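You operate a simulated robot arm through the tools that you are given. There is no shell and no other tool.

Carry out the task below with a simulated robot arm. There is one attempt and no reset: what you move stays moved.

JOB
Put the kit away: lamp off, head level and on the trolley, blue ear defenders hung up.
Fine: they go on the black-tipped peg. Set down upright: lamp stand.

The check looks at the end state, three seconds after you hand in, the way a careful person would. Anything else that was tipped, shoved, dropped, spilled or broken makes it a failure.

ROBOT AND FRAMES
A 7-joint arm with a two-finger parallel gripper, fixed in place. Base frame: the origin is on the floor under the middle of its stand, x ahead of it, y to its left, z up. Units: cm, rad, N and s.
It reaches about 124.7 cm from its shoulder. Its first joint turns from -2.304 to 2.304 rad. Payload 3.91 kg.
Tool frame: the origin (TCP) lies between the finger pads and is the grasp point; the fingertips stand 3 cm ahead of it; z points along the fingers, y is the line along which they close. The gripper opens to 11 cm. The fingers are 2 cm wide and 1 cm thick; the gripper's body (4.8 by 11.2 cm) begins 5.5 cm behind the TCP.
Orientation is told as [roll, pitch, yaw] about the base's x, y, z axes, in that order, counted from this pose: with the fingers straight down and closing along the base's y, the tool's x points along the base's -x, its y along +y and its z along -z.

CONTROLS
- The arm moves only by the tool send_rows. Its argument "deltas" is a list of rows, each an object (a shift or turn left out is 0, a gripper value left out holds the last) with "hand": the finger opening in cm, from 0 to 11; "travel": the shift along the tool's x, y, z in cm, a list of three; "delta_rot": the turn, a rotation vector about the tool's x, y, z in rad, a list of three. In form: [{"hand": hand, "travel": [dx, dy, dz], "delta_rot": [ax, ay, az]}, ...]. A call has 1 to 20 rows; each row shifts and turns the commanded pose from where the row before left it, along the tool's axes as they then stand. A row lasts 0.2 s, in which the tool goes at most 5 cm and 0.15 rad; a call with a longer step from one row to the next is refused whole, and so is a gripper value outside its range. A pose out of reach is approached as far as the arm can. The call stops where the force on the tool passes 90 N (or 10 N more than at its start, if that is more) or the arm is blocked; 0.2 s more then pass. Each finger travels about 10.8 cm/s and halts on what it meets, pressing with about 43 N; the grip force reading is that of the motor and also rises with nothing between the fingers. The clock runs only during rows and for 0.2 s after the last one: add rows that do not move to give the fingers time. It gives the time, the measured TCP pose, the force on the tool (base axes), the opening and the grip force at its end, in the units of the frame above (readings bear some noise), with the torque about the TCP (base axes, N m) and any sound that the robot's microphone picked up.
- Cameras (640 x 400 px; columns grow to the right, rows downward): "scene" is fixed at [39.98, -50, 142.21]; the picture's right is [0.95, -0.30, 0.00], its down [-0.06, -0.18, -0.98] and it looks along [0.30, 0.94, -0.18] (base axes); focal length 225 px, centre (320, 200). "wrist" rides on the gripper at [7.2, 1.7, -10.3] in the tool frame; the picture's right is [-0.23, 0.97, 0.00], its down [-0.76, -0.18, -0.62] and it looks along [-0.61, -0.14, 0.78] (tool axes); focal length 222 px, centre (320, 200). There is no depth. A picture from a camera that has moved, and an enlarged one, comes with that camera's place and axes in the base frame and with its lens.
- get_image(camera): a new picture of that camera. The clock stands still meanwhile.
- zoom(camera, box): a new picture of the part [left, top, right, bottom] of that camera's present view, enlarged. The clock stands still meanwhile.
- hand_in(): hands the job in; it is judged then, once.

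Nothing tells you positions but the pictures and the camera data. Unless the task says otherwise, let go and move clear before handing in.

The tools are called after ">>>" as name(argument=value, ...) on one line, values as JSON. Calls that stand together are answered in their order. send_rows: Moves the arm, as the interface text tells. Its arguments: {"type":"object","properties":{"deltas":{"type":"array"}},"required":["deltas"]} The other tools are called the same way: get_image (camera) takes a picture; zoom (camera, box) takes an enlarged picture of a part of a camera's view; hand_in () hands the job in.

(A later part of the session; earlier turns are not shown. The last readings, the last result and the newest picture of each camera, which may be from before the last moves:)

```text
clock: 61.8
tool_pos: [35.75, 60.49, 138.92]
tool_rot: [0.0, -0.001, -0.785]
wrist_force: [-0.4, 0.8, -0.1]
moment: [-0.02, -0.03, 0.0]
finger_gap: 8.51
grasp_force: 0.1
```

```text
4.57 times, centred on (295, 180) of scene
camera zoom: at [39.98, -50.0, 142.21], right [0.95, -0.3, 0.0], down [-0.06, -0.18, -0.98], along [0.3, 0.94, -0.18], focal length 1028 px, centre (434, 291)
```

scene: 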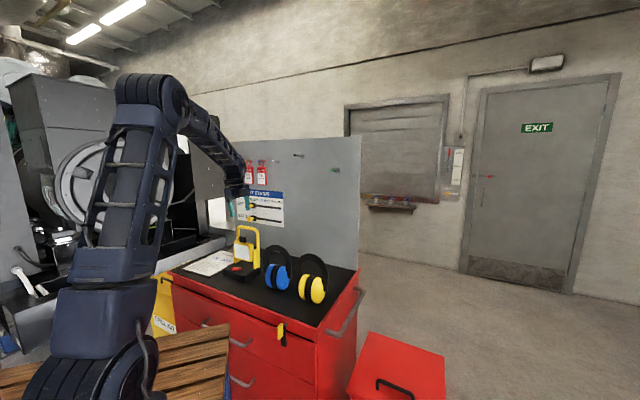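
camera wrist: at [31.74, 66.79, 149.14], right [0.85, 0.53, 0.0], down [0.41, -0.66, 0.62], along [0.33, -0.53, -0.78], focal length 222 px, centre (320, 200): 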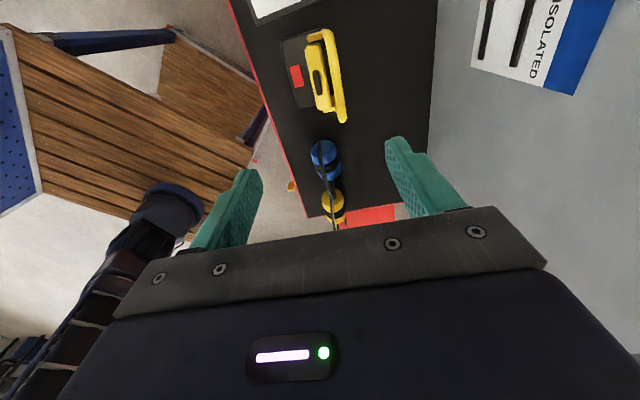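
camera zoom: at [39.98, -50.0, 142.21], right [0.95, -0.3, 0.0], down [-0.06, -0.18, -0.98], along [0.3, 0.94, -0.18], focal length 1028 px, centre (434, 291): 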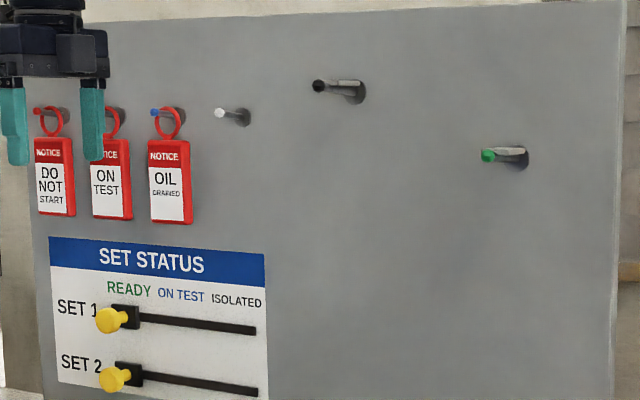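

The top view shows the blue pair's band as a thin plate lying in the plane of the trolley's long axis, crossing the middle of the cups. The top of the band is at about e1 = -5.8, e2 = 65, z = 106. I'll get a closer view to refine that.

>>> send_rows(deltas=[{"hand": 5, "travel": [-1.4, -0.8, 3.7]}, {"travel": [-1.4, -0.8, 3.7]}, {"travel": [-1.4, -0.8, 3.7]}, {"travel": [-1.4, -0.8, 3.7]}, {}])

>>> get_image(camera="wrist")

>>> zoom(camera="wrist", box=[230, 60, 400, 230])

>>> zoom(camera="scene", box=[255, 235, 305, 295])

```text
clock: 63.0
tool_pos: [37.22, 54.0, 124.06]
tool_rot: [0.0, 0.0, -0.785]
wrist_force: [-0.1, -1.1, -0.3]
moment: [0.03, 0.02, 0.01]
finger_gap: 5.03
grasp_force: 0.2
```

```text
taken
camera wrist: at [33.26, 60.31, 134.42], right [0.85, 0.53, 0.0], down [0.41, -0.66, 0.62], along [0.33, -0.53, -0.78], focal length 222 px, centre (320, 200)
```

wrist: 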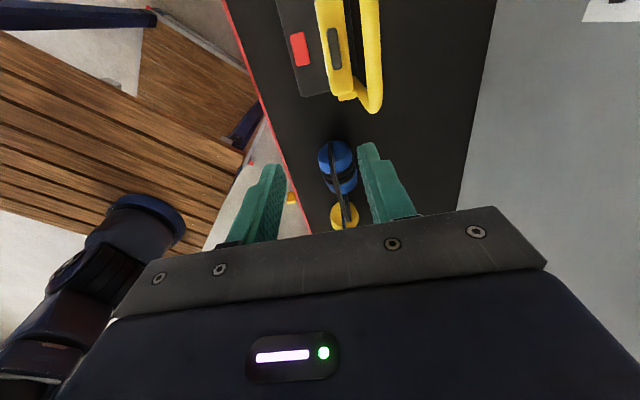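

```text
2.35 times, centred on (315, 145) of wrist
camera zoom: at [33.26, 60.31, 134.42], right [0.85, 0.53, 0.0], down [0.41, -0.66, 0.62], along [0.33, -0.53, -0.78], focal length 523 px, centre (332, 329)
```

zoom: 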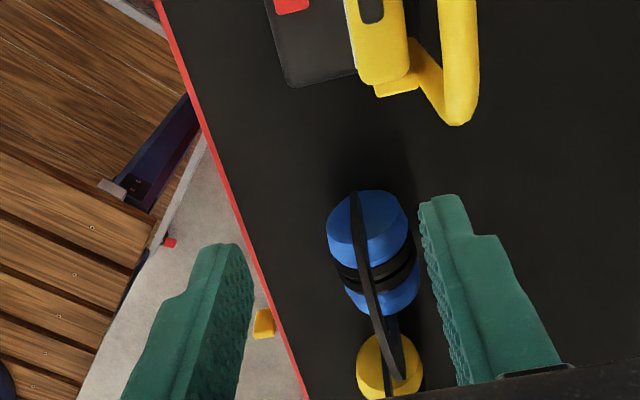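

```text
6.67 times, centred on (280, 265) of scene
camera zoom: at [39.98, -50.0, 142.21], right [0.95, -0.3, 0.0], down [-0.06, -0.18, -0.98], along [0.3, 0.94, -0.18], focal length 1499 px, centre (587, -233)
```

zoom: 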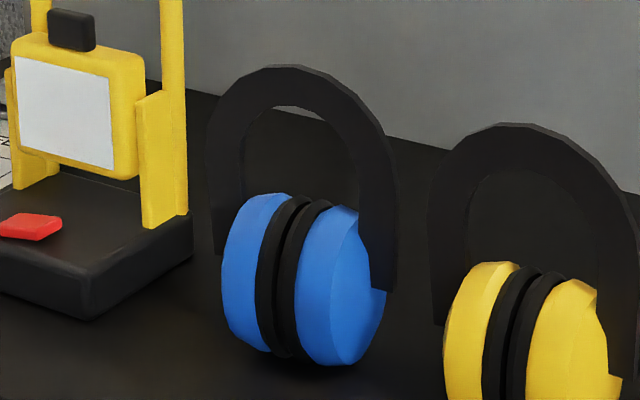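

The band sits at e2 ≈ 64.4, centred at e1 ≈ -5.5. Its inner edge is at z ≈ 103.6 and its top at 106.3, and it is yawed about 5°. I'll align the gripper above it.

>>> send_rows(deltas=[{"delta_rot": [0, 0, -0.085]}, {"travel": [-3.47, -0.3, 0]}, {"travel": [-3.47, -0.3, 0]}, {"travel": [-3.47, -0.3, 0]}, {"travel": [-3.47, -0.3, 0]}, {"travel": [-3.47, -0.3, 0]}, {"travel": [0, 0, 3]}, {"travel": [0, 0, 3]}, {}])

>>> get_image(camera="wrist")

>>> zoom(camera="scene", box=[240, 210, 320, 300])

```text
clock: 65.0
tool_pos: [49.67, 41.62, 118.34]
tool_rot: [-0.001, -0.001, -0.699]
wrist_force: [-0.5, -0.1, 0.2]
moment: [0.02, -0.02, -0.02]
finger_gap: 4.99
grasp_force: 0.0
```

```text
taken
camera wrist: at [45.12, 47.56, 128.63], right [0.8, 0.6, 0.0], down [0.47, -0.63, 0.62], along [0.37, -0.5, -0.78], focal length 222 px, centre (320, 200)
```

wrist: 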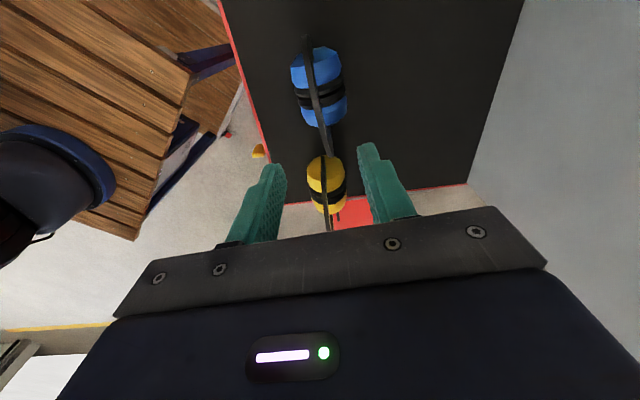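

```text
4.44 times, centred on (280, 255) of scene
camera zoom: at [39.98, -50.0, 142.21], right [0.95, -0.3, 0.0], down [-0.06, -0.18, -0.98], along [0.3, 0.94, -0.18], focal length 999 px, centre (498, -44)
```

zoom: 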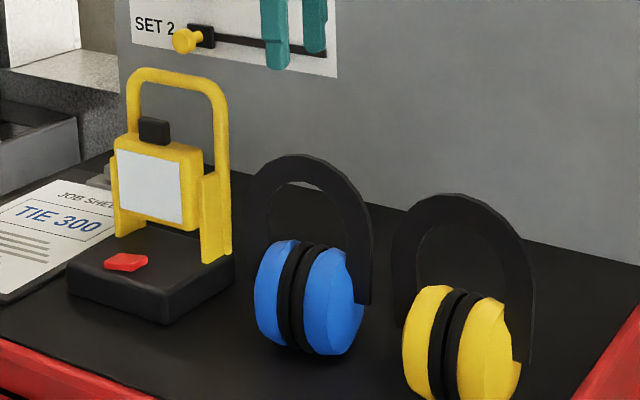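

>>> zoom(camera="wrist", box=[250, 20, 390, 230])

```text
1.90 times, centred on (320, 125) of wrist
camera zoom: at [45.12, 47.56, 128.63], right [0.8, 0.6, 0.0], down [0.47, -0.63, 0.62], along [0.37, -0.5, -0.78], focal length 423 px, centre (320, 343)
```

zoom: 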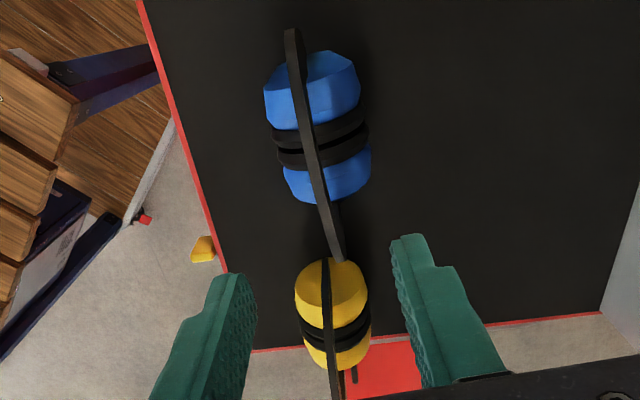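

>>> send_rows(deltas=[{"travel": [-0.4, 0, 3]}, {"travel": [0, 0, 3]}, {"travel": [0, 0, 2.5]}, {}])

>>> get_image(camera="wrist")

>>> zoom(camera="scene", box=[255, 220, 305, 295])

```text
clock: 66.0
tool_pos: [49.83, 41.65, 109.65]
tool_rot: [0.0, 0.0, -0.699]
wrist_force: [0.0, 0.0, -0.3]
moment: [-0.02, 0.01, -0.02]
finger_gap: 5.0
grasp_force: 0.1
```

```text
taken
camera wrist: at [45.39, 47.43, 119.99], right [0.8, 0.6, 0.0], down [0.47, -0.63, 0.62], along [0.37, -0.5, -0.78], focal length 222 px, centre (320, 200)
```

wrist: 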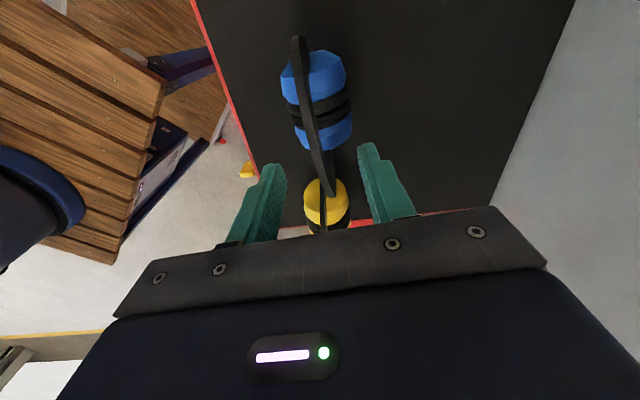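

```text
5.33 times, centred on (280, 258) of scene
camera zoom: at [39.98, -50.0, 142.21], right [0.95, -0.3, 0.0], down [-0.06, -0.18, -0.98], along [0.3, 0.94, -0.18], focal length 1199 px, centre (533, -107)
```

zoom: 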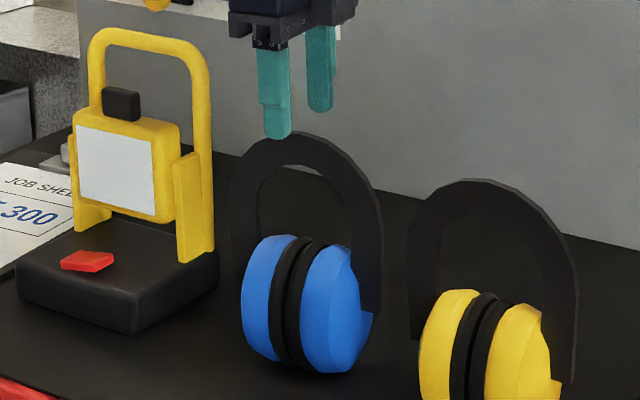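

>>> send_rows(deltas=[{"travel": [0, 0, 1.5]}, {"travel": [0, 0, 1.6]}, {}])

>>> zoom(camera="scene", box=[255, 220, 305, 295])

>>> get_image(camera="wrist")

```text
clock: 66.8
tool_pos: [49.94, 41.58, 106.54]
tool_rot: [0.0, 0.0, -0.702]
wrist_force: [-0.4, 0.4, 0.5]
moment: [0.03, -0.05, 0.02]
finger_gap: 5.0
grasp_force: 0.1
```

```text
5.33 times, centred on (280, 258) of scene
camera zoom: at [39.98, -50.0, 142.21], right [0.95, -0.3, 0.0], down [-0.06, -0.18, -0.98], along [0.3, 0.94, -0.18], focal length 1199 px, centre (533, -107)
```

zoom: 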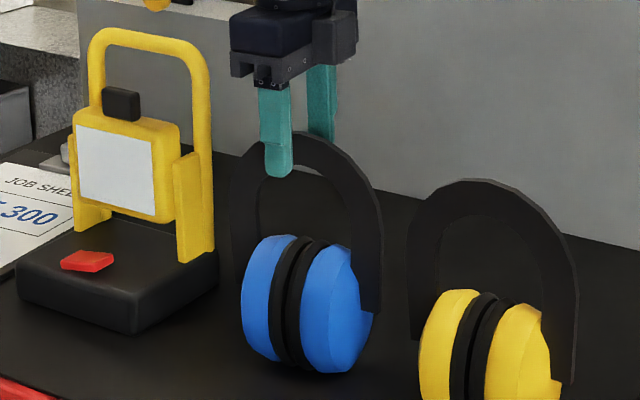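

```text
taken
camera wrist: at [45.38, 47.48, 116.89], right [0.8, 0.6, 0.0], down [0.47, -0.63, 0.62], along [0.37, -0.5, -0.78], focal length 222 px, centre (320, 200)
```

wrist: 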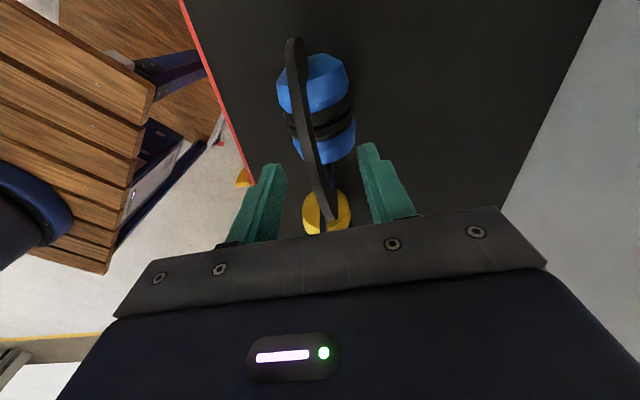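

>>> send_rows(deltas=[{"hand": 2.5}, {"hand": 1.5}, {"hand": 0}, {"hand": 0}, {}])

>>> zoom(camera="scene", box=[255, 220, 305, 295])

>>> get_image(camera="wrist")

```text
clock: 68.0
tool_pos: [49.87, 41.58, 106.64]
tool_rot: [0.0, 0.0, -0.699]
wrist_force: [0.0, -0.4, -0.3]
moment: [-0.02, 0.03, -0.03]
finger_gap: 2.55
grasp_force: 42.4
```

```text
5.33 times, centred on (280, 258) of scene
camera zoom: at [39.98, -50.0, 142.21], right [0.95, -0.3, 0.0], down [-0.06, -0.18, -0.98], along [0.3, 0.94, -0.18], focal length 1199 px, centre (533, -107)
```

zoom: 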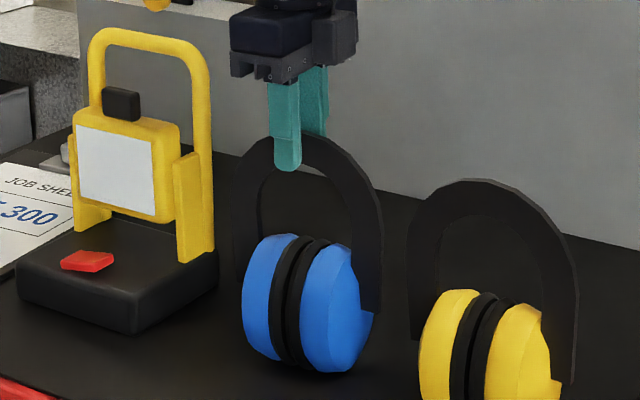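

```text
taken
camera wrist: at [45.38, 47.49, 116.89], right [0.8, 0.6, 0.0], down [0.47, -0.63, 0.62], along [0.37, -0.5, -0.78], focal length 222 px, centre (320, 200)
```

wrist: 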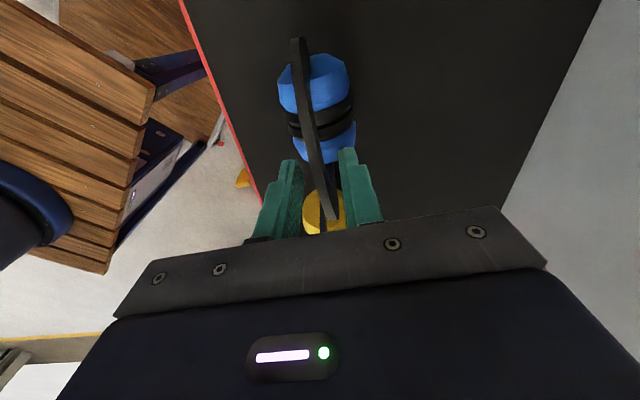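

The fingers have halted at 2.55 cm with full grip force, so they're holding the band. I'll lift slightly and check.

>>> send_rows(deltas=[{"travel": [0, 0, -0.8]}, {"travel": [0, 0, -1.2]}, {"travel": [0, 0, -1.5]}, {}])

>>> zoom(camera="scene", box=[255, 220, 305, 295])

>>> get_image(camera="wrist")

```text
clock: 69.0
tool_pos: [49.84, 41.63, 110.14]
tool_rot: [0.0, -0.001, -0.7]
wrist_force: [0.1, -0.2, -1.7]
moment: [0.01, 0.01, -0.02]
finger_gap: 2.53
grasp_force: 43.1
```

```text
5.33 times, centred on (280, 258) of scene
camera zoom: at [39.98, -50.0, 142.21], right [0.95, -0.3, 0.0], down [-0.06, -0.18, -0.98], along [0.3, 0.94, -0.18], focal length 1199 px, centre (533, -107)
```

zoom: 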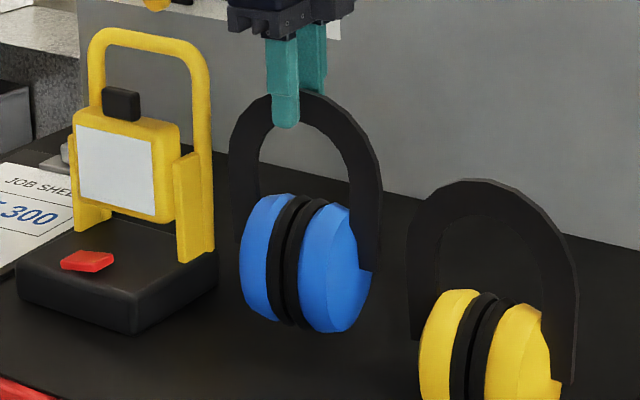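

```text
taken
camera wrist: at [45.35, 47.52, 120.39], right [0.8, 0.6, 0.0], down [0.47, -0.63, 0.62], along [0.37, -0.5, -0.78], focal length 222 px, centre (320, 200)
```

wrist: 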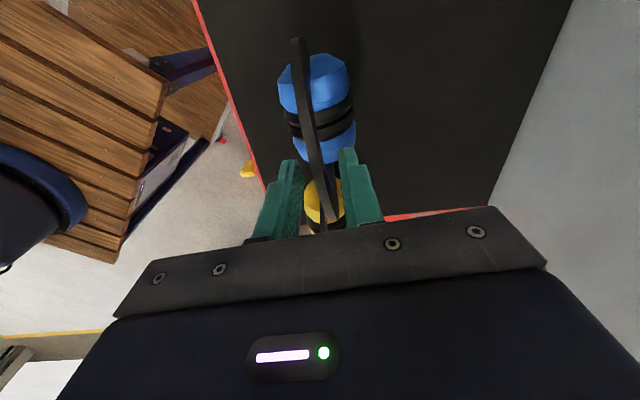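

The blue pair is held securely (about 0.2 kg). I'll raise it straight up, level with the peg, while staying well clear of the panel.

>>> send_rows(deltas=[{"travel": [0, 0, -2]}, {"travel": [0, 0, -4]}, {"travel": [0, 0, -4]}, {"travel": [0, 0, -4]}, {"travel": [0, 0, -4]}, {"travel": [0, 0, -4]}, {"travel": [0, 0, -4]}, {"travel": [0, 0, -4]}, {"travel": [0, 0, -4]}, {"travel": [0, 0, -4]}, {"travel": [0, 0, -2]}, {"delta_rot": [0, 0, 0.085]}, {}])

>>> get_image(camera="scene")

>>> get_image(camera="wrist")

```text
clock: 71.8
tool_pos: [49.93, 41.77, 150.16]
tool_rot: [0.0, -0.001, -0.786]
wrist_force: [0.6, -0.2, -3.4]
moment: [0.03, 0.0, 0.02]
finger_gap: 2.55
grasp_force: 43.2
```

```text
taken
```

scene: 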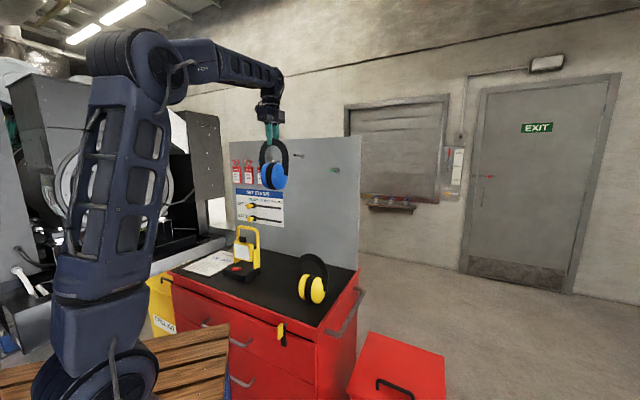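

```text
taken
camera wrist: at [45.99, 48.02, 160.47], right [0.85, 0.53, 0.0], down [0.41, -0.66, 0.62], along [0.33, -0.53, -0.78], focal length 222 px, centre (320, 200)
```

wrist: 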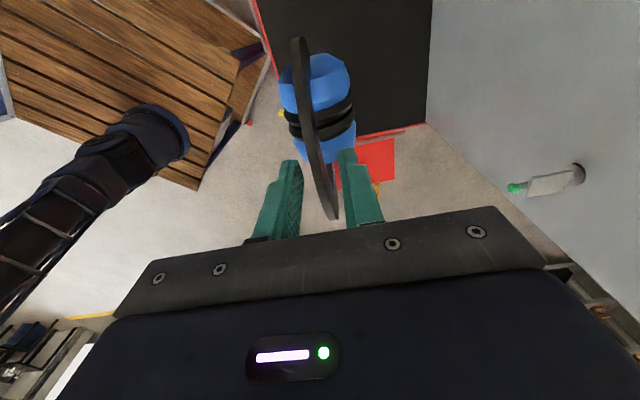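

>>> zoom(camera="scene", box=[240, 90, 350, 200])

>>> zoom(camera="wrist", box=[480, 130, 620, 230])

```text
3.64 times, centred on (295, 145) of scene
camera zoom: at [39.98, -50.0, 142.21], right [0.95, -0.3, 0.0], down [-0.06, -0.18, -0.98], along [0.3, 0.94, -0.18], focal length 818 px, centre (411, 400)
```

zoom: 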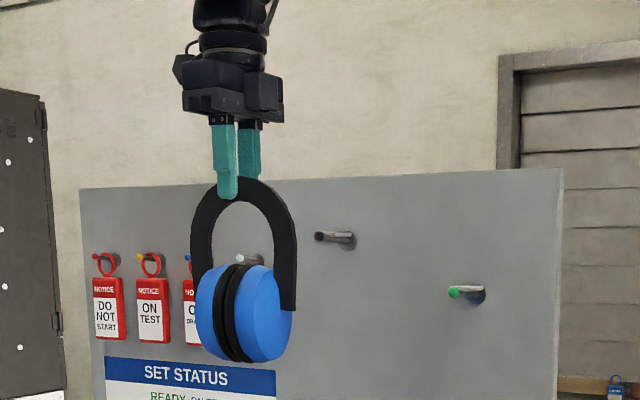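

```text
4.00 times, centred on (550, 180) of wrist
camera zoom: at [45.99, 48.02, 160.47], right [0.85, 0.53, 0.0], down [0.41, -0.66, 0.62], along [0.33, -0.53, -0.78], focal length 888 px, centre (-600, 280)
```

zoom: 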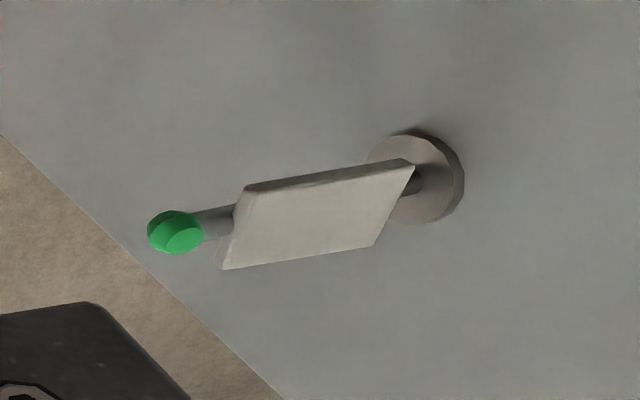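

Each peg carries a flat saddle plate (about 3 cm wide, e2 ≈ 88.5–93) behind its tip. The black-tipped peg is at about e1 = -1.0, z ≈ 143.9. I'll line the arch up with it, well in front of the tip.

>>> send_rows(deltas=[{"travel": [2.4, 2, 0]}, {"travel": [2.4, 3, 0]}, {"travel": [0, 3, 0]}, {"travel": [0, 2, 0]}, {}])

>>> zoom(camera="scene", box=[240, 90, 350, 200])

>>> get_image(camera="wrist")

```text
clock: 73.0
tool_pos: [53.63, 52.12, 150.09]
tool_rot: [0.0, 0.0, -0.787]
wrist_force: [-0.8, -0.2, -1.4]
moment: [-0.01, 0.0, 0.01]
finger_gap: 2.53
grasp_force: 42.8
```

```text
3.64 times, centred on (295, 145) of scene
camera zoom: at [39.98, -50.0, 142.21], right [0.95, -0.3, 0.0], down [-0.06, -0.18, -0.98], along [0.3, 0.94, -0.18], focal length 818 px, centre (411, 400)
```

zoom: 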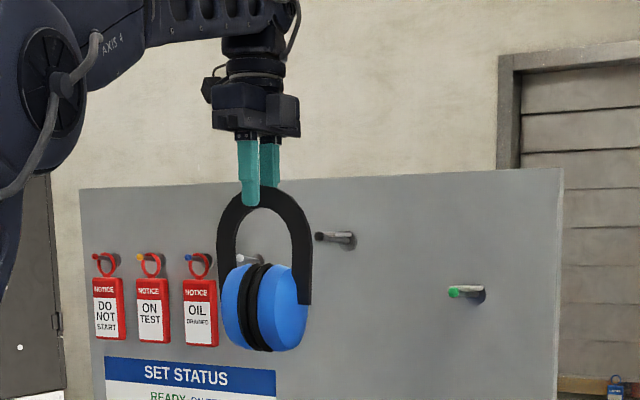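

```text
taken
camera wrist: at [49.69, 58.5, 160.29], right [0.85, 0.53, 0.0], down [0.41, -0.66, 0.62], along [0.33, -0.53, -0.78], focal length 222 px, centre (320, 200)
```

wrist: 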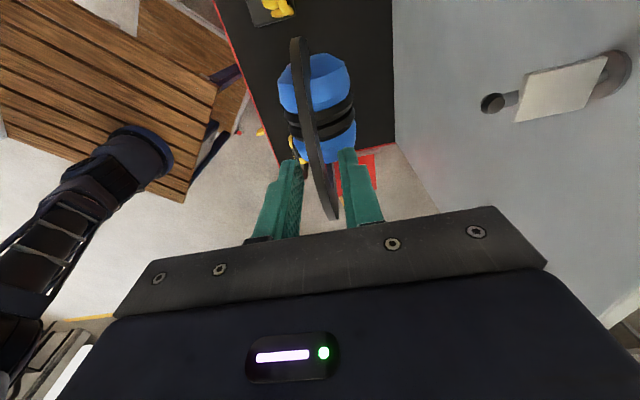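

The wrist camera now sees the black tip, and both cameras put it at (e1, e2, z) = (-0.9, 87.3, 143.9). The saddle is centred at e1 ≈ -0.9, e2 ≈ 91. I'll advance toward it in steps, checking pose and force.

>>> send_rows(deltas=[{"travel": [0, 2, 0]}, {"travel": [0, 3, 0]}, {"travel": [0, 3, 0]}, {}])

>>> zoom(camera="scene", box=[240, 90, 350, 200])

>>> get_image(camera="wrist")

```text
clock: 74.0
tool_pos: [59.28, 57.88, 149.92]
tool_rot: [0.003, 0.001, -0.785]
wrist_force: [-0.2, 0.5, -2.7]
moment: [-0.02, 0.0, 0.02]
finger_gap: 2.51
grasp_force: 43.1
```

```text
3.64 times, centred on (295, 145) of scene
camera zoom: at [39.98, -50.0, 142.21], right [0.95, -0.3, 0.0], down [-0.06, -0.18, -0.98], along [0.3, 0.94, -0.18], focal length 818 px, centre (411, 400)
```

zoom: 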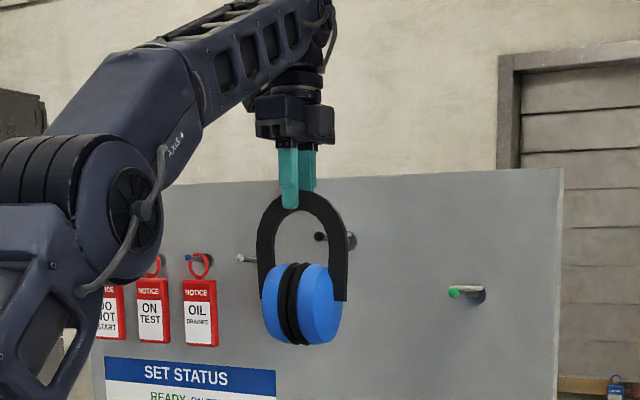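

```text
taken
camera wrist: at [55.29, 64.1, 160.26], right [0.85, 0.53, 0.0], down [0.41, -0.67, 0.62], along [0.33, -0.53, -0.78], focal length 222 px, centre (320, 200)
```

wrist: 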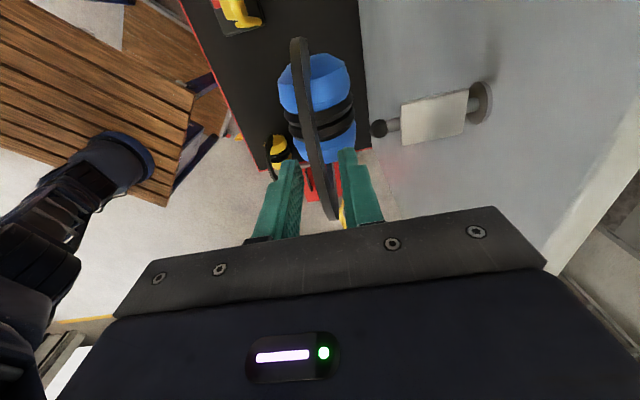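

The black tip is centred in the arch opening, both vertically and sideways. Continuing in.

>>> send_rows(deltas=[{"travel": [0, 1.5, 0]}, {"travel": [0, 1.5, 0]}, {"travel": [0, 1.0, 0]}, {}])

>>> zoom(camera="scene", box=[260, 110, 350, 200])

>>> get_image(camera="wrist")

```text
clock: 75.0
tool_pos: [59.32, 57.83, 149.9]
tool_rot: [0.005, 0.0, -0.786]
wrist_force: [0.7, -0.8, -3.1]
moment: [-0.01, 0.0, 0.0]
finger_gap: 2.54
grasp_force: 42.9
out of reach, approached as far as the arm can: row 1, 2, 3
```

```text
4.44 times, centred on (305, 155) of scene
camera zoom: at [39.98, -50.0, 142.21], right [0.95, -0.3, 0.0], down [-0.06, -0.18, -0.98], along [0.3, 0.94, -0.18], focal length 999 px, centre (387, 400)
```

zoom: 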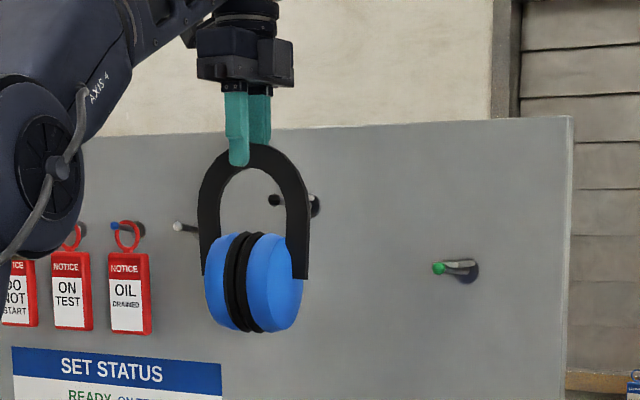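

```text
taken
camera wrist: at [55.29, 64.07, 160.29], right [0.85, 0.53, 0.0], down [0.41, -0.67, 0.62], along [0.33, -0.53, -0.78], focal length 222 px, centre (320, 200)
```

wrist: 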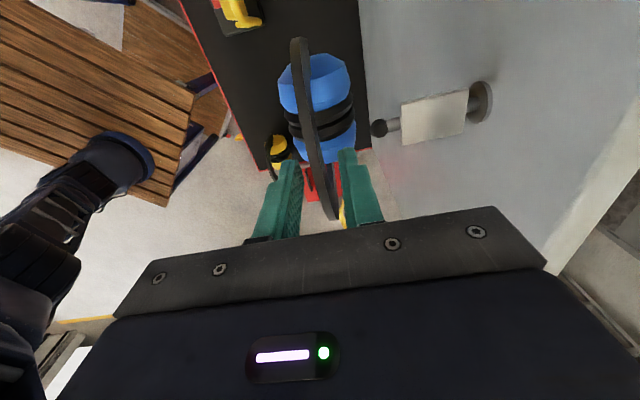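

The arm ran out of reach here at e2 ≈ 82.9 with the tool vertical. Nothing touched anything. I'll back off, stand the blue pair on the trolley again, and re-grip the band with the tool tilted forward so the wrist stays closer to the robot.

>>> send_rows(deltas=[{"travel": [0, -1.5, 0]}, {"travel": [0, -2, 0]}, {}])

```text
clock: 75.8
tool_pos: [56.69, 55.35, 149.99]
tool_rot: [0.001, 0.001, -0.785]
wrist_force: [-0.2, 0.7, -1.6]
moment: [0.0, 0.04, 0.0]
finger_gap: 2.52
grasp_force: 43.3
```

>>> send_rows(deltas=[{"travel": [-0.5, -3.3, 0]}, {"travel": [-0.5, -3.3, 0]}, {"travel": [-0.5, -3.3, 0]}, {"travel": [-0.5, -3.3, 0]}, {"travel": [0, 0, 3]}, {"travel": [0, 0, 4]}, {"travel": [0, 0, 4]}, {"travel": [0, 0, 4]}, {"travel": [0, 0, 4]}, {"travel": [0, 0, 4]}, {"travel": [0, 0, 4]}, {"travel": [0, 0, 4]}, {"travel": [0, 0, 4]}, {"travel": [0, 0, 3]}, {"travel": [0, 0, 2]}, {}])

>>> zoom(camera="scene", box=[240, 210, 320, 300])

>>> get_image(camera="wrist")

```text
clock: 79.2
tool_pos: [48.82, 44.59, 110.06]
tool_rot: [0.001, 0.001, -0.785]
wrist_force: [-0.5, 0.5, -2.8]
moment: [0.0, 0.0, 0.0]
finger_gap: 2.54
grasp_force: 42.8
```

```text
4.44 times, centred on (280, 255) of scene
camera zoom: at [39.98, -50.0, 142.21], right [0.95, -0.3, 0.0], down [-0.06, -0.18, -0.98], along [0.3, 0.94, -0.18], focal length 999 px, centre (498, -44)
```

zoom: 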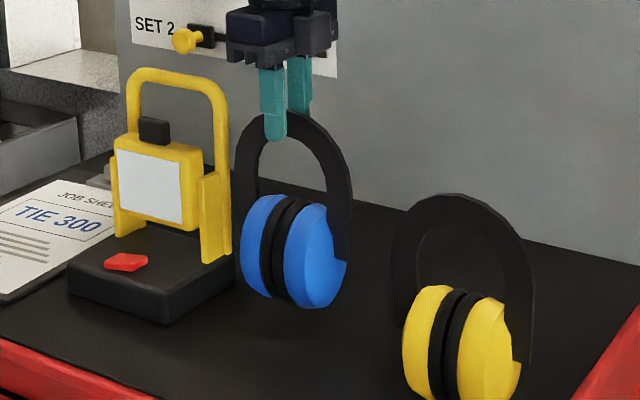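

```text
taken
camera wrist: at [44.82, 50.82, 120.38], right [0.85, 0.53, 0.0], down [0.41, -0.66, 0.62], along [0.33, -0.53, -0.78], focal length 222 px, centre (320, 200)
```

wrist: 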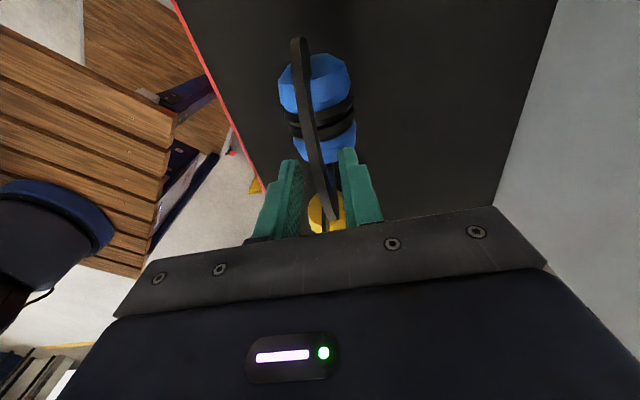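

>>> send_rows(deltas=[{"travel": [0, 0, 1.5]}, {"travel": [0, 0, 1.3]}, {"travel": [0, 0, 0.4]}, {}])

>>> send_rows(deltas=[{"travel": [0, 0, 0.2]}, {}])

>>> zoom(camera="scene", box=[255, 220, 305, 295])

```text
clock: 80.2
tool_pos: [48.76, 44.54, 106.73]
tool_rot: [-0.001, 0.001, -0.786]
wrist_force: [-0.4, 0.5, -2.0]
moment: [0.03, 0.04, -0.02]
finger_gap: 2.56
grasp_force: 43.2
```

```text
clock: 80.8
tool_pos: [48.91, 44.57, 106.67]
tool_rot: [-0.001, 0.0, -0.787]
wrist_force: [-0.3, -0.9, -1.5]
moment: [0.0, 0.02, -0.02]
finger_gap: 2.54
grasp_force: 42.7
```

```text
5.33 times, centred on (280, 258) of scene
camera zoom: at [39.98, -50.0, 142.21], right [0.95, -0.3, 0.0], down [-0.06, -0.18, -0.98], along [0.3, 0.94, -0.18], focal length 1199 px, centre (533, -107)
```

zoom: 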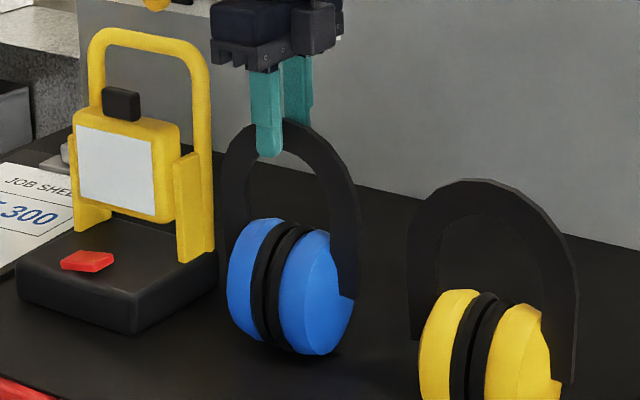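

>>> send_rows(deltas=[{"travel": [0, 0, 0.2]}, {}])

>>> send_rows(deltas=[{"travel": [0, 0, 0.15]}, {}])

```text
clock: 81.4
tool_pos: [48.82, 44.63, 106.62]
tool_rot: [0.001, 0.001, -0.785]
wrist_force: [-1.2, -3.2, 23.7]
moment: [-0.38, -0.2, -0.04]
finger_gap: 2.55
grasp_force: 42.8
```

```text
clock: 82.0
tool_pos: [48.87, 44.52, 106.31]
tool_rot: [0.002, -0.002, -0.786]
wrist_force: [-3.2, -3.4, 41.7]
moment: [-0.03, 0.11, -0.01]
finger_gap: 2.56
grasp_force: 43.3
```

>>> send_rows(deltas=[{"travel": [0, 0, -0.2]}, {}])

>>> get_image(camera="wrist")

>>> zoom(camera="scene", box=[255, 220, 305, 295])

```text
clock: 82.6
tool_pos: [48.78, 44.58, 106.27]
tool_rot: [0.0, 0.001, -0.785]
wrist_force: [-0.1, -1.6, 13.2]
moment: [-0.07, -0.02, 0.0]
finger_gap: 2.53
grasp_force: 42.9
```

```text
taken
camera wrist: at [44.82, 50.85, 116.67], right [0.85, 0.53, 0.0], down [0.41, -0.66, 0.62], along [0.33, -0.53, -0.78], focal length 222 px, centre (320, 200)
```

wrist: 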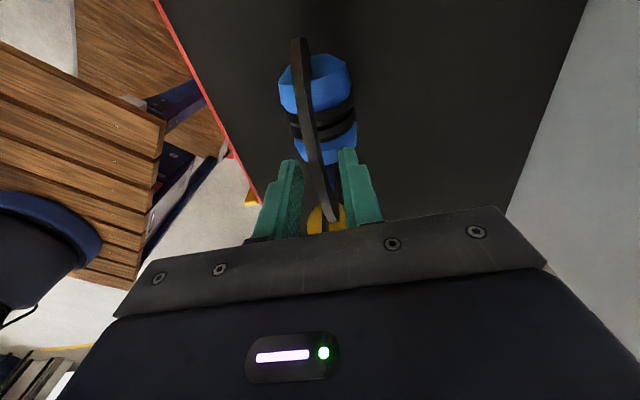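

```text
5.33 times, centred on (280, 258) of scene
camera zoom: at [39.98, -50.0, 142.21], right [0.95, -0.3, 0.0], down [-0.06, -0.18, -0.98], along [0.3, 0.94, -0.18], focal length 1199 px, centre (533, -107)
```

zoom: 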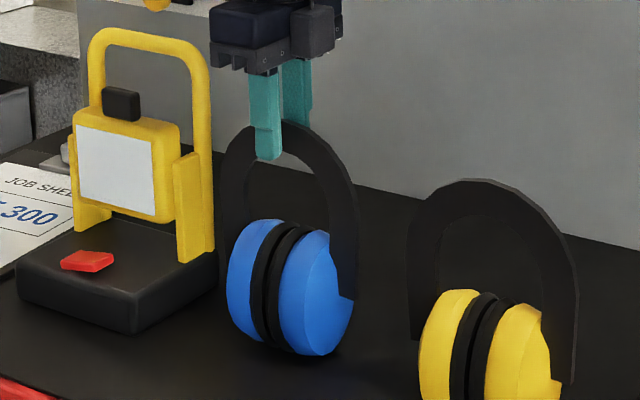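

The pair is standing on the mat again. I'll open just enough to cage the band loosely, tilt the tool about 22° forward around it, and re-grip.

>>> send_rows(deltas=[{"hand": 3.2}, {"hand": 5.2}, {}, {"delta_rot": [-0.127, 0, 0]}, {"delta_rot": [-0.127, 0, 0]}, {"delta_rot": [-0.126, 0, 0]}, {"travel": [0, -0.5, -0.75]}, {}])

>>> get_image(camera="wrist")

>>> zoom(camera="scene", box=[255, 220, 305, 295])

```text
clock: 84.4
tool_pos: [48.11, 44.08, 106.99]
tool_rot: [0.381, 0.0, -0.787]
wrist_force: [-0.2, 0.0, -0.5]
moment: [0.01, -0.01, 0.0]
finger_gap: 5.19
grasp_force: 0.0
```

```text
taken
camera wrist: at [41.48, 47.61, 117.17], right [0.8, 0.48, 0.36], down [0.26, -0.82, 0.51], along [0.54, -0.32, -0.78], focal length 222 px, centre (320, 200)
```

wrist: 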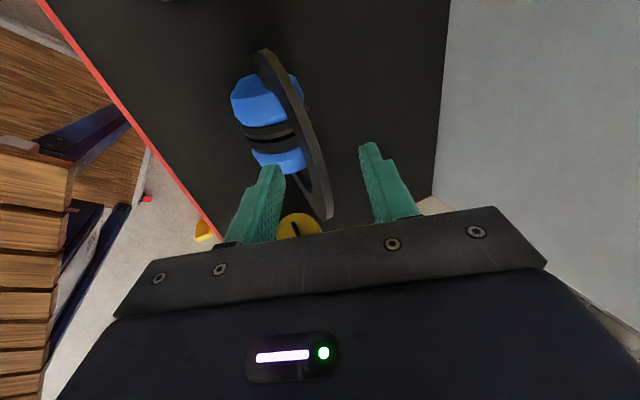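

```text
5.33 times, centred on (280, 258) of scene
camera zoom: at [39.98, -50.0, 142.21], right [0.95, -0.3, 0.0], down [-0.06, -0.18, -0.98], along [0.3, 0.94, -0.18], focal length 1199 px, centre (533, -107)
```

zoom: 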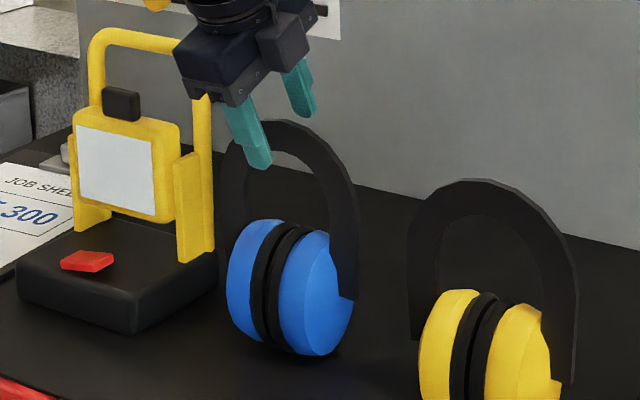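

>>> zoom(camera="wrist", box=[220, 30, 420, 240])

```text
1.90 times, centred on (320, 135) of wrist
camera zoom: at [41.48, 47.61, 117.17], right [0.8, 0.48, 0.36], down [0.26, -0.82, 0.51], along [0.54, -0.32, -0.78], focal length 423 px, centre (320, 324)
```

zoom: 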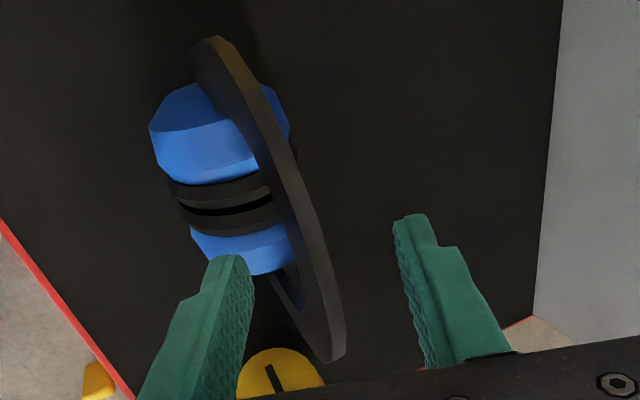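

>>> send_rows(deltas=[{"travel": [0, -0.5, 0]}, {}])

>>> zoom(camera="wrist", box=[220, 30, 420, 240])

>>> zoom(camera="scene", box=[255, 220, 305, 295])

```text
clock: 85.0
tool_pos: [47.98, 43.78, 106.75]
tool_rot: [0.38, 0.0, -0.786]
wrist_force: [0.0, -0.1, 0.5]
moment: [0.02, 0.0, 0.01]
finger_gap: 5.21
grasp_force: 0.0
```

```text
1.90 times, centred on (320, 135) of wrist
camera zoom: at [41.17, 47.28, 116.97], right [0.8, 0.48, 0.36], down [0.26, -0.82, 0.51], along [0.54, -0.32, -0.78], focal length 423 px, centre (320, 324)
```

zoom: 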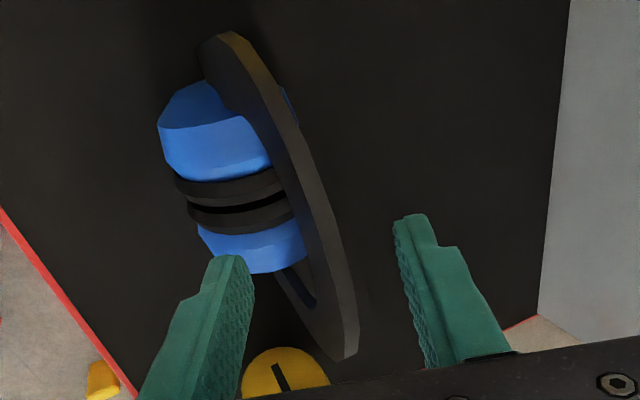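

```text
5.33 times, centred on (280, 258) of scene
camera zoom: at [39.98, -50.0, 142.21], right [0.95, -0.3, 0.0], down [-0.06, -0.18, -0.98], along [0.3, 0.94, -0.18], focal length 1199 px, centre (533, -107)
```

zoom: 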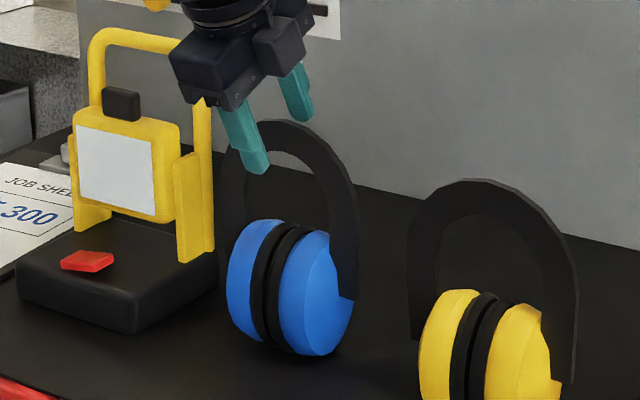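

>>> send_rows(deltas=[{"hand": 3.4}, {"hand": 2.8}, {"hand": 2.2}, {"hand": 0}, {"hand": 0}, {}])

>>> zoom(camera="wrist", box=[220, 30, 420, 240])

>>> zoom(camera="scene", box=[255, 220, 305, 295])

```text
clock: 86.4
tool_pos: [47.84, 43.89, 106.84]
tool_rot: [0.379, 0.0, -0.786]
wrist_force: [-1.9, 1.9, 4.5]
moment: [0.65, 0.44, -0.1]
finger_gap: 2.41
grasp_force: 43.3
```

```text
1.90 times, centred on (320, 135) of wrist
camera zoom: at [41.17, 47.29, 116.99], right [0.8, 0.48, 0.36], down [0.26, -0.82, 0.51], along [0.54, -0.32, -0.78], focal length 423 px, centre (320, 324)
```

zoom: 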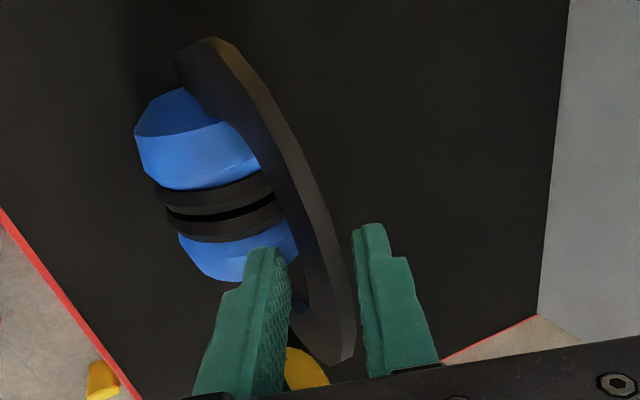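

```text
5.33 times, centred on (280, 258) of scene
camera zoom: at [39.98, -50.0, 142.21], right [0.95, -0.3, 0.0], down [-0.06, -0.18, -0.98], along [0.3, 0.94, -0.18], focal length 1199 px, centre (533, -107)
```

zoom: 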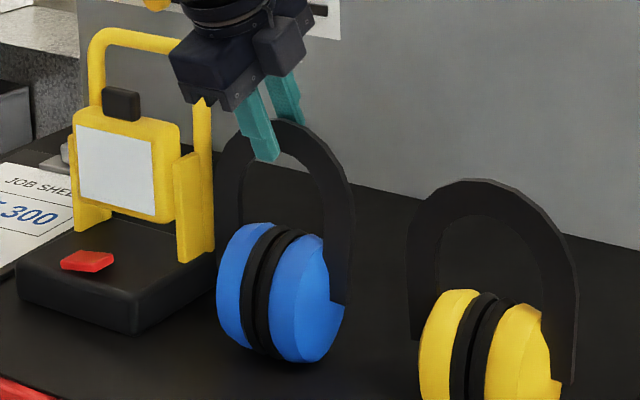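

The grip closed at 2.41 cm and the pair leaned slightly, cups toward the front. I'll lift a little and see how it hangs.

>>> send_rows(deltas=[{"travel": [0, -0.37, -0.93]}, {"travel": [0, -0.74, -1.86]}, {}])

>>> zoom(camera="scene", box=[255, 210, 305, 285])

>>> zoom(camera="wrist", box=[220, 30, 420, 240])

```text
clock: 87.2
tool_pos: [46.36, 42.3, 108.98]
tool_rot: [0.381, 0.0, -0.785]
wrist_force: [-0.7, -0.6, 0.5]
moment: [-0.01, -0.02, 0.03]
finger_gap: 0.0
grasp_force: 38.0
```

```text
5.33 times, centred on (280, 248) of scene
camera zoom: at [39.98, -50.0, 142.21], right [0.95, -0.3, 0.0], down [-0.06, -0.18, -0.98], along [0.3, 0.94, -0.18], focal length 1199 px, centre (533, -53)
```

zoom: 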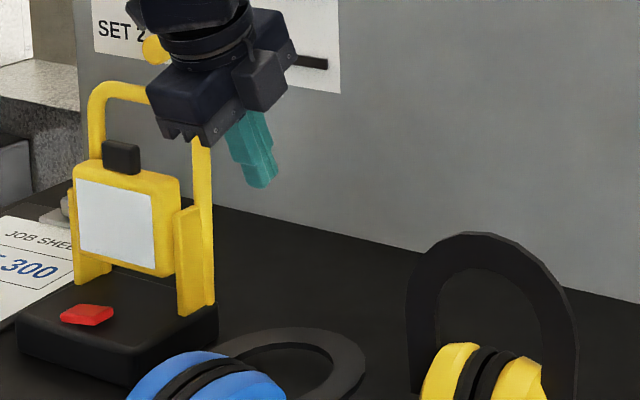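

```text
1.90 times, centred on (320, 135) of wrist
camera zoom: at [39.66, 45.76, 119.09], right [0.8, 0.48, 0.36], down [0.26, -0.82, 0.51], along [0.54, -0.32, -0.78], focal length 423 px, centre (320, 324)
```

zoom: 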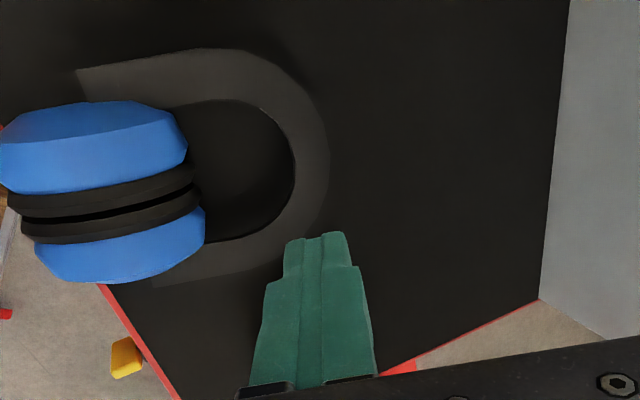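

The band slipped out because my lift also moved toward the front: I had the y sign wrong for the tilted tool. The blue pair has toppled onto the mat. I'll look at how it lies before doing anything else.

>>> get_image(camera="scene")

>>> zoom(camera="scene", box=[215, 235, 335, 325])

>>> get_image(camera="wrist")

```text
taken
```

scene: 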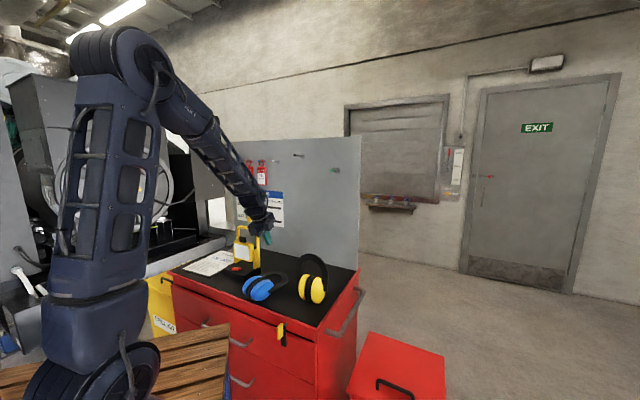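

```text
4.44 times, centred on (275, 280) of scene
camera zoom: at [39.98, -50.0, 142.21], right [0.95, -0.3, 0.0], down [-0.06, -0.18, -0.98], along [0.3, 0.94, -0.18], focal length 999 px, centre (520, -156)
```

zoom: 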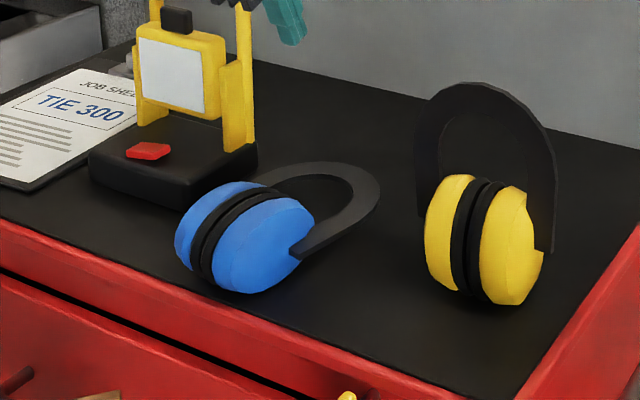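

```text
taken
camera wrist: at [39.66, 45.76, 119.09], right [0.8, 0.48, 0.36], down [0.26, -0.82, 0.51], along [0.54, -0.32, -0.78], focal length 222 px, centre (320, 200)
```

wrist: 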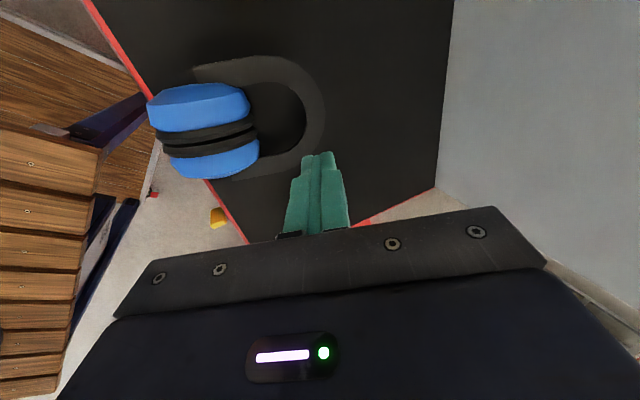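

The blue pair toppled straight back: it rests on the mat clear of the lamp and the yellow pair, band toward the panel. I'll grip its left leg from above with the fingers closing along e1. Tilting the tool forward by about 90° will then stand it upright with the wrist inside reach. First I'll rise and re-orient the tool.

>>> send_rows(deltas=[{"travel": [0, 1.1, -2.8]}, {"travel": [0, 1.5, -3.8]}, {"travel": [0, 1.5, -3.8]}, {"delta_rot": [0.127, 0, 0]}, {"delta_rot": [0.127, 0, 0]}, {"delta_rot": [0.126, 0, 0]}, {}])

>>> send_rows(deltas=[{"hand": 6, "delta_rot": [0, 0, -0.143]}, {"delta_rot": [0, 0, -0.143]}, {"delta_rot": [0, 0, -0.143]}, {"delta_rot": [0, 0, -0.143]}, {"delta_rot": [0, 0, -0.143]}, {"delta_rot": [0, 0, -0.143]}, {"delta_rot": [0, 0, -0.143]}, {"delta_rot": [0, 0, -0.143]}, {"delta_rot": [0, 0, -0.143]}, {"delta_rot": [0, 0, -0.143]}, {"delta_rot": [0, 0, -0.141]}, {}])

>>> get_image(camera="wrist")

>>> get_image(camera="scene")

```text
clock: 88.8
tool_pos: [46.46, 42.3, 120.13]
tool_rot: [-0.002, -0.001, -0.785]
wrist_force: [1.0, -1.0, 0.1]
moment: [-0.02, -0.03, 0.01]
finger_gap: 0.0
grasp_force: 37.6
```

```text
clock: 91.4
tool_pos: [46.47, 42.27, 120.05]
tool_rot: [0.0, -0.001, 0.785]
wrist_force: [0.2, 0.2, 0.4]
moment: [-0.03, 0.01, -0.02]
finger_gap: 5.97
grasp_force: 0.1
```

```text
taken
camera wrist: at [40.13, 38.26, 130.37], right [-0.53, 0.85, 0.0], down [0.66, 0.41, 0.62], along [0.53, 0.33, -0.78], focal length 222 px, centre (320, 200)
```

wrist: 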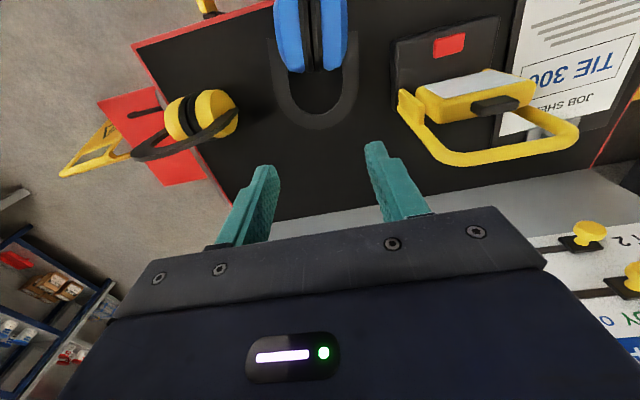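

```text
taken
```

scene: 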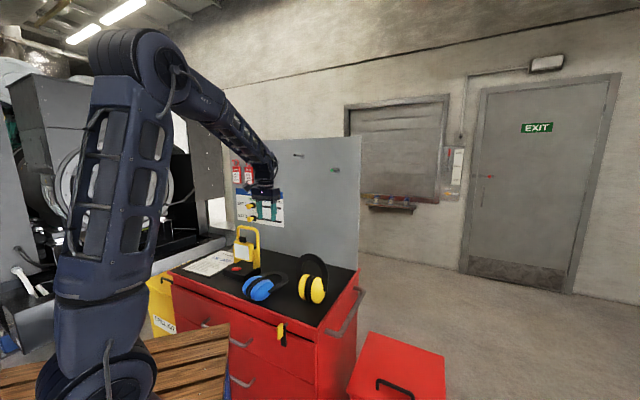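

>>> zoom(camera="wrist", box=[230, 0, 410, 140])

>>> zoom(camera="scene", box=[235, 260, 295, 310])

```text
2.86 times, centred on (320, 70) of wrist
camera zoom: at [40.13, 38.26, 130.37], right [-0.53, 0.85, 0.0], down [0.66, 0.41, 0.62], along [0.53, 0.33, -0.78], focal length 635 px, centre (320, 571)
```

zoom: 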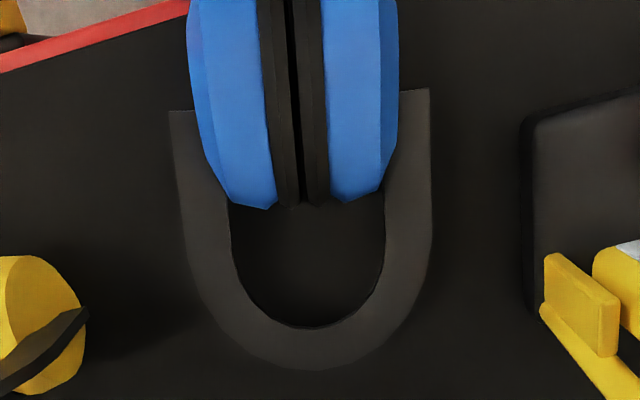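

```text
8.00 times, centred on (265, 285) of scene
camera zoom: at [39.98, -50.0, 142.21], right [0.95, -0.3, 0.0], down [-0.06, -0.18, -0.98], along [0.3, 0.94, -0.18], focal length 1799 px, centre (760, -480)
```

zoom: 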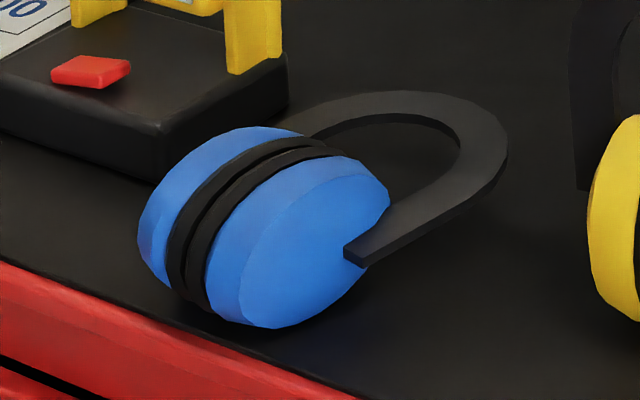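

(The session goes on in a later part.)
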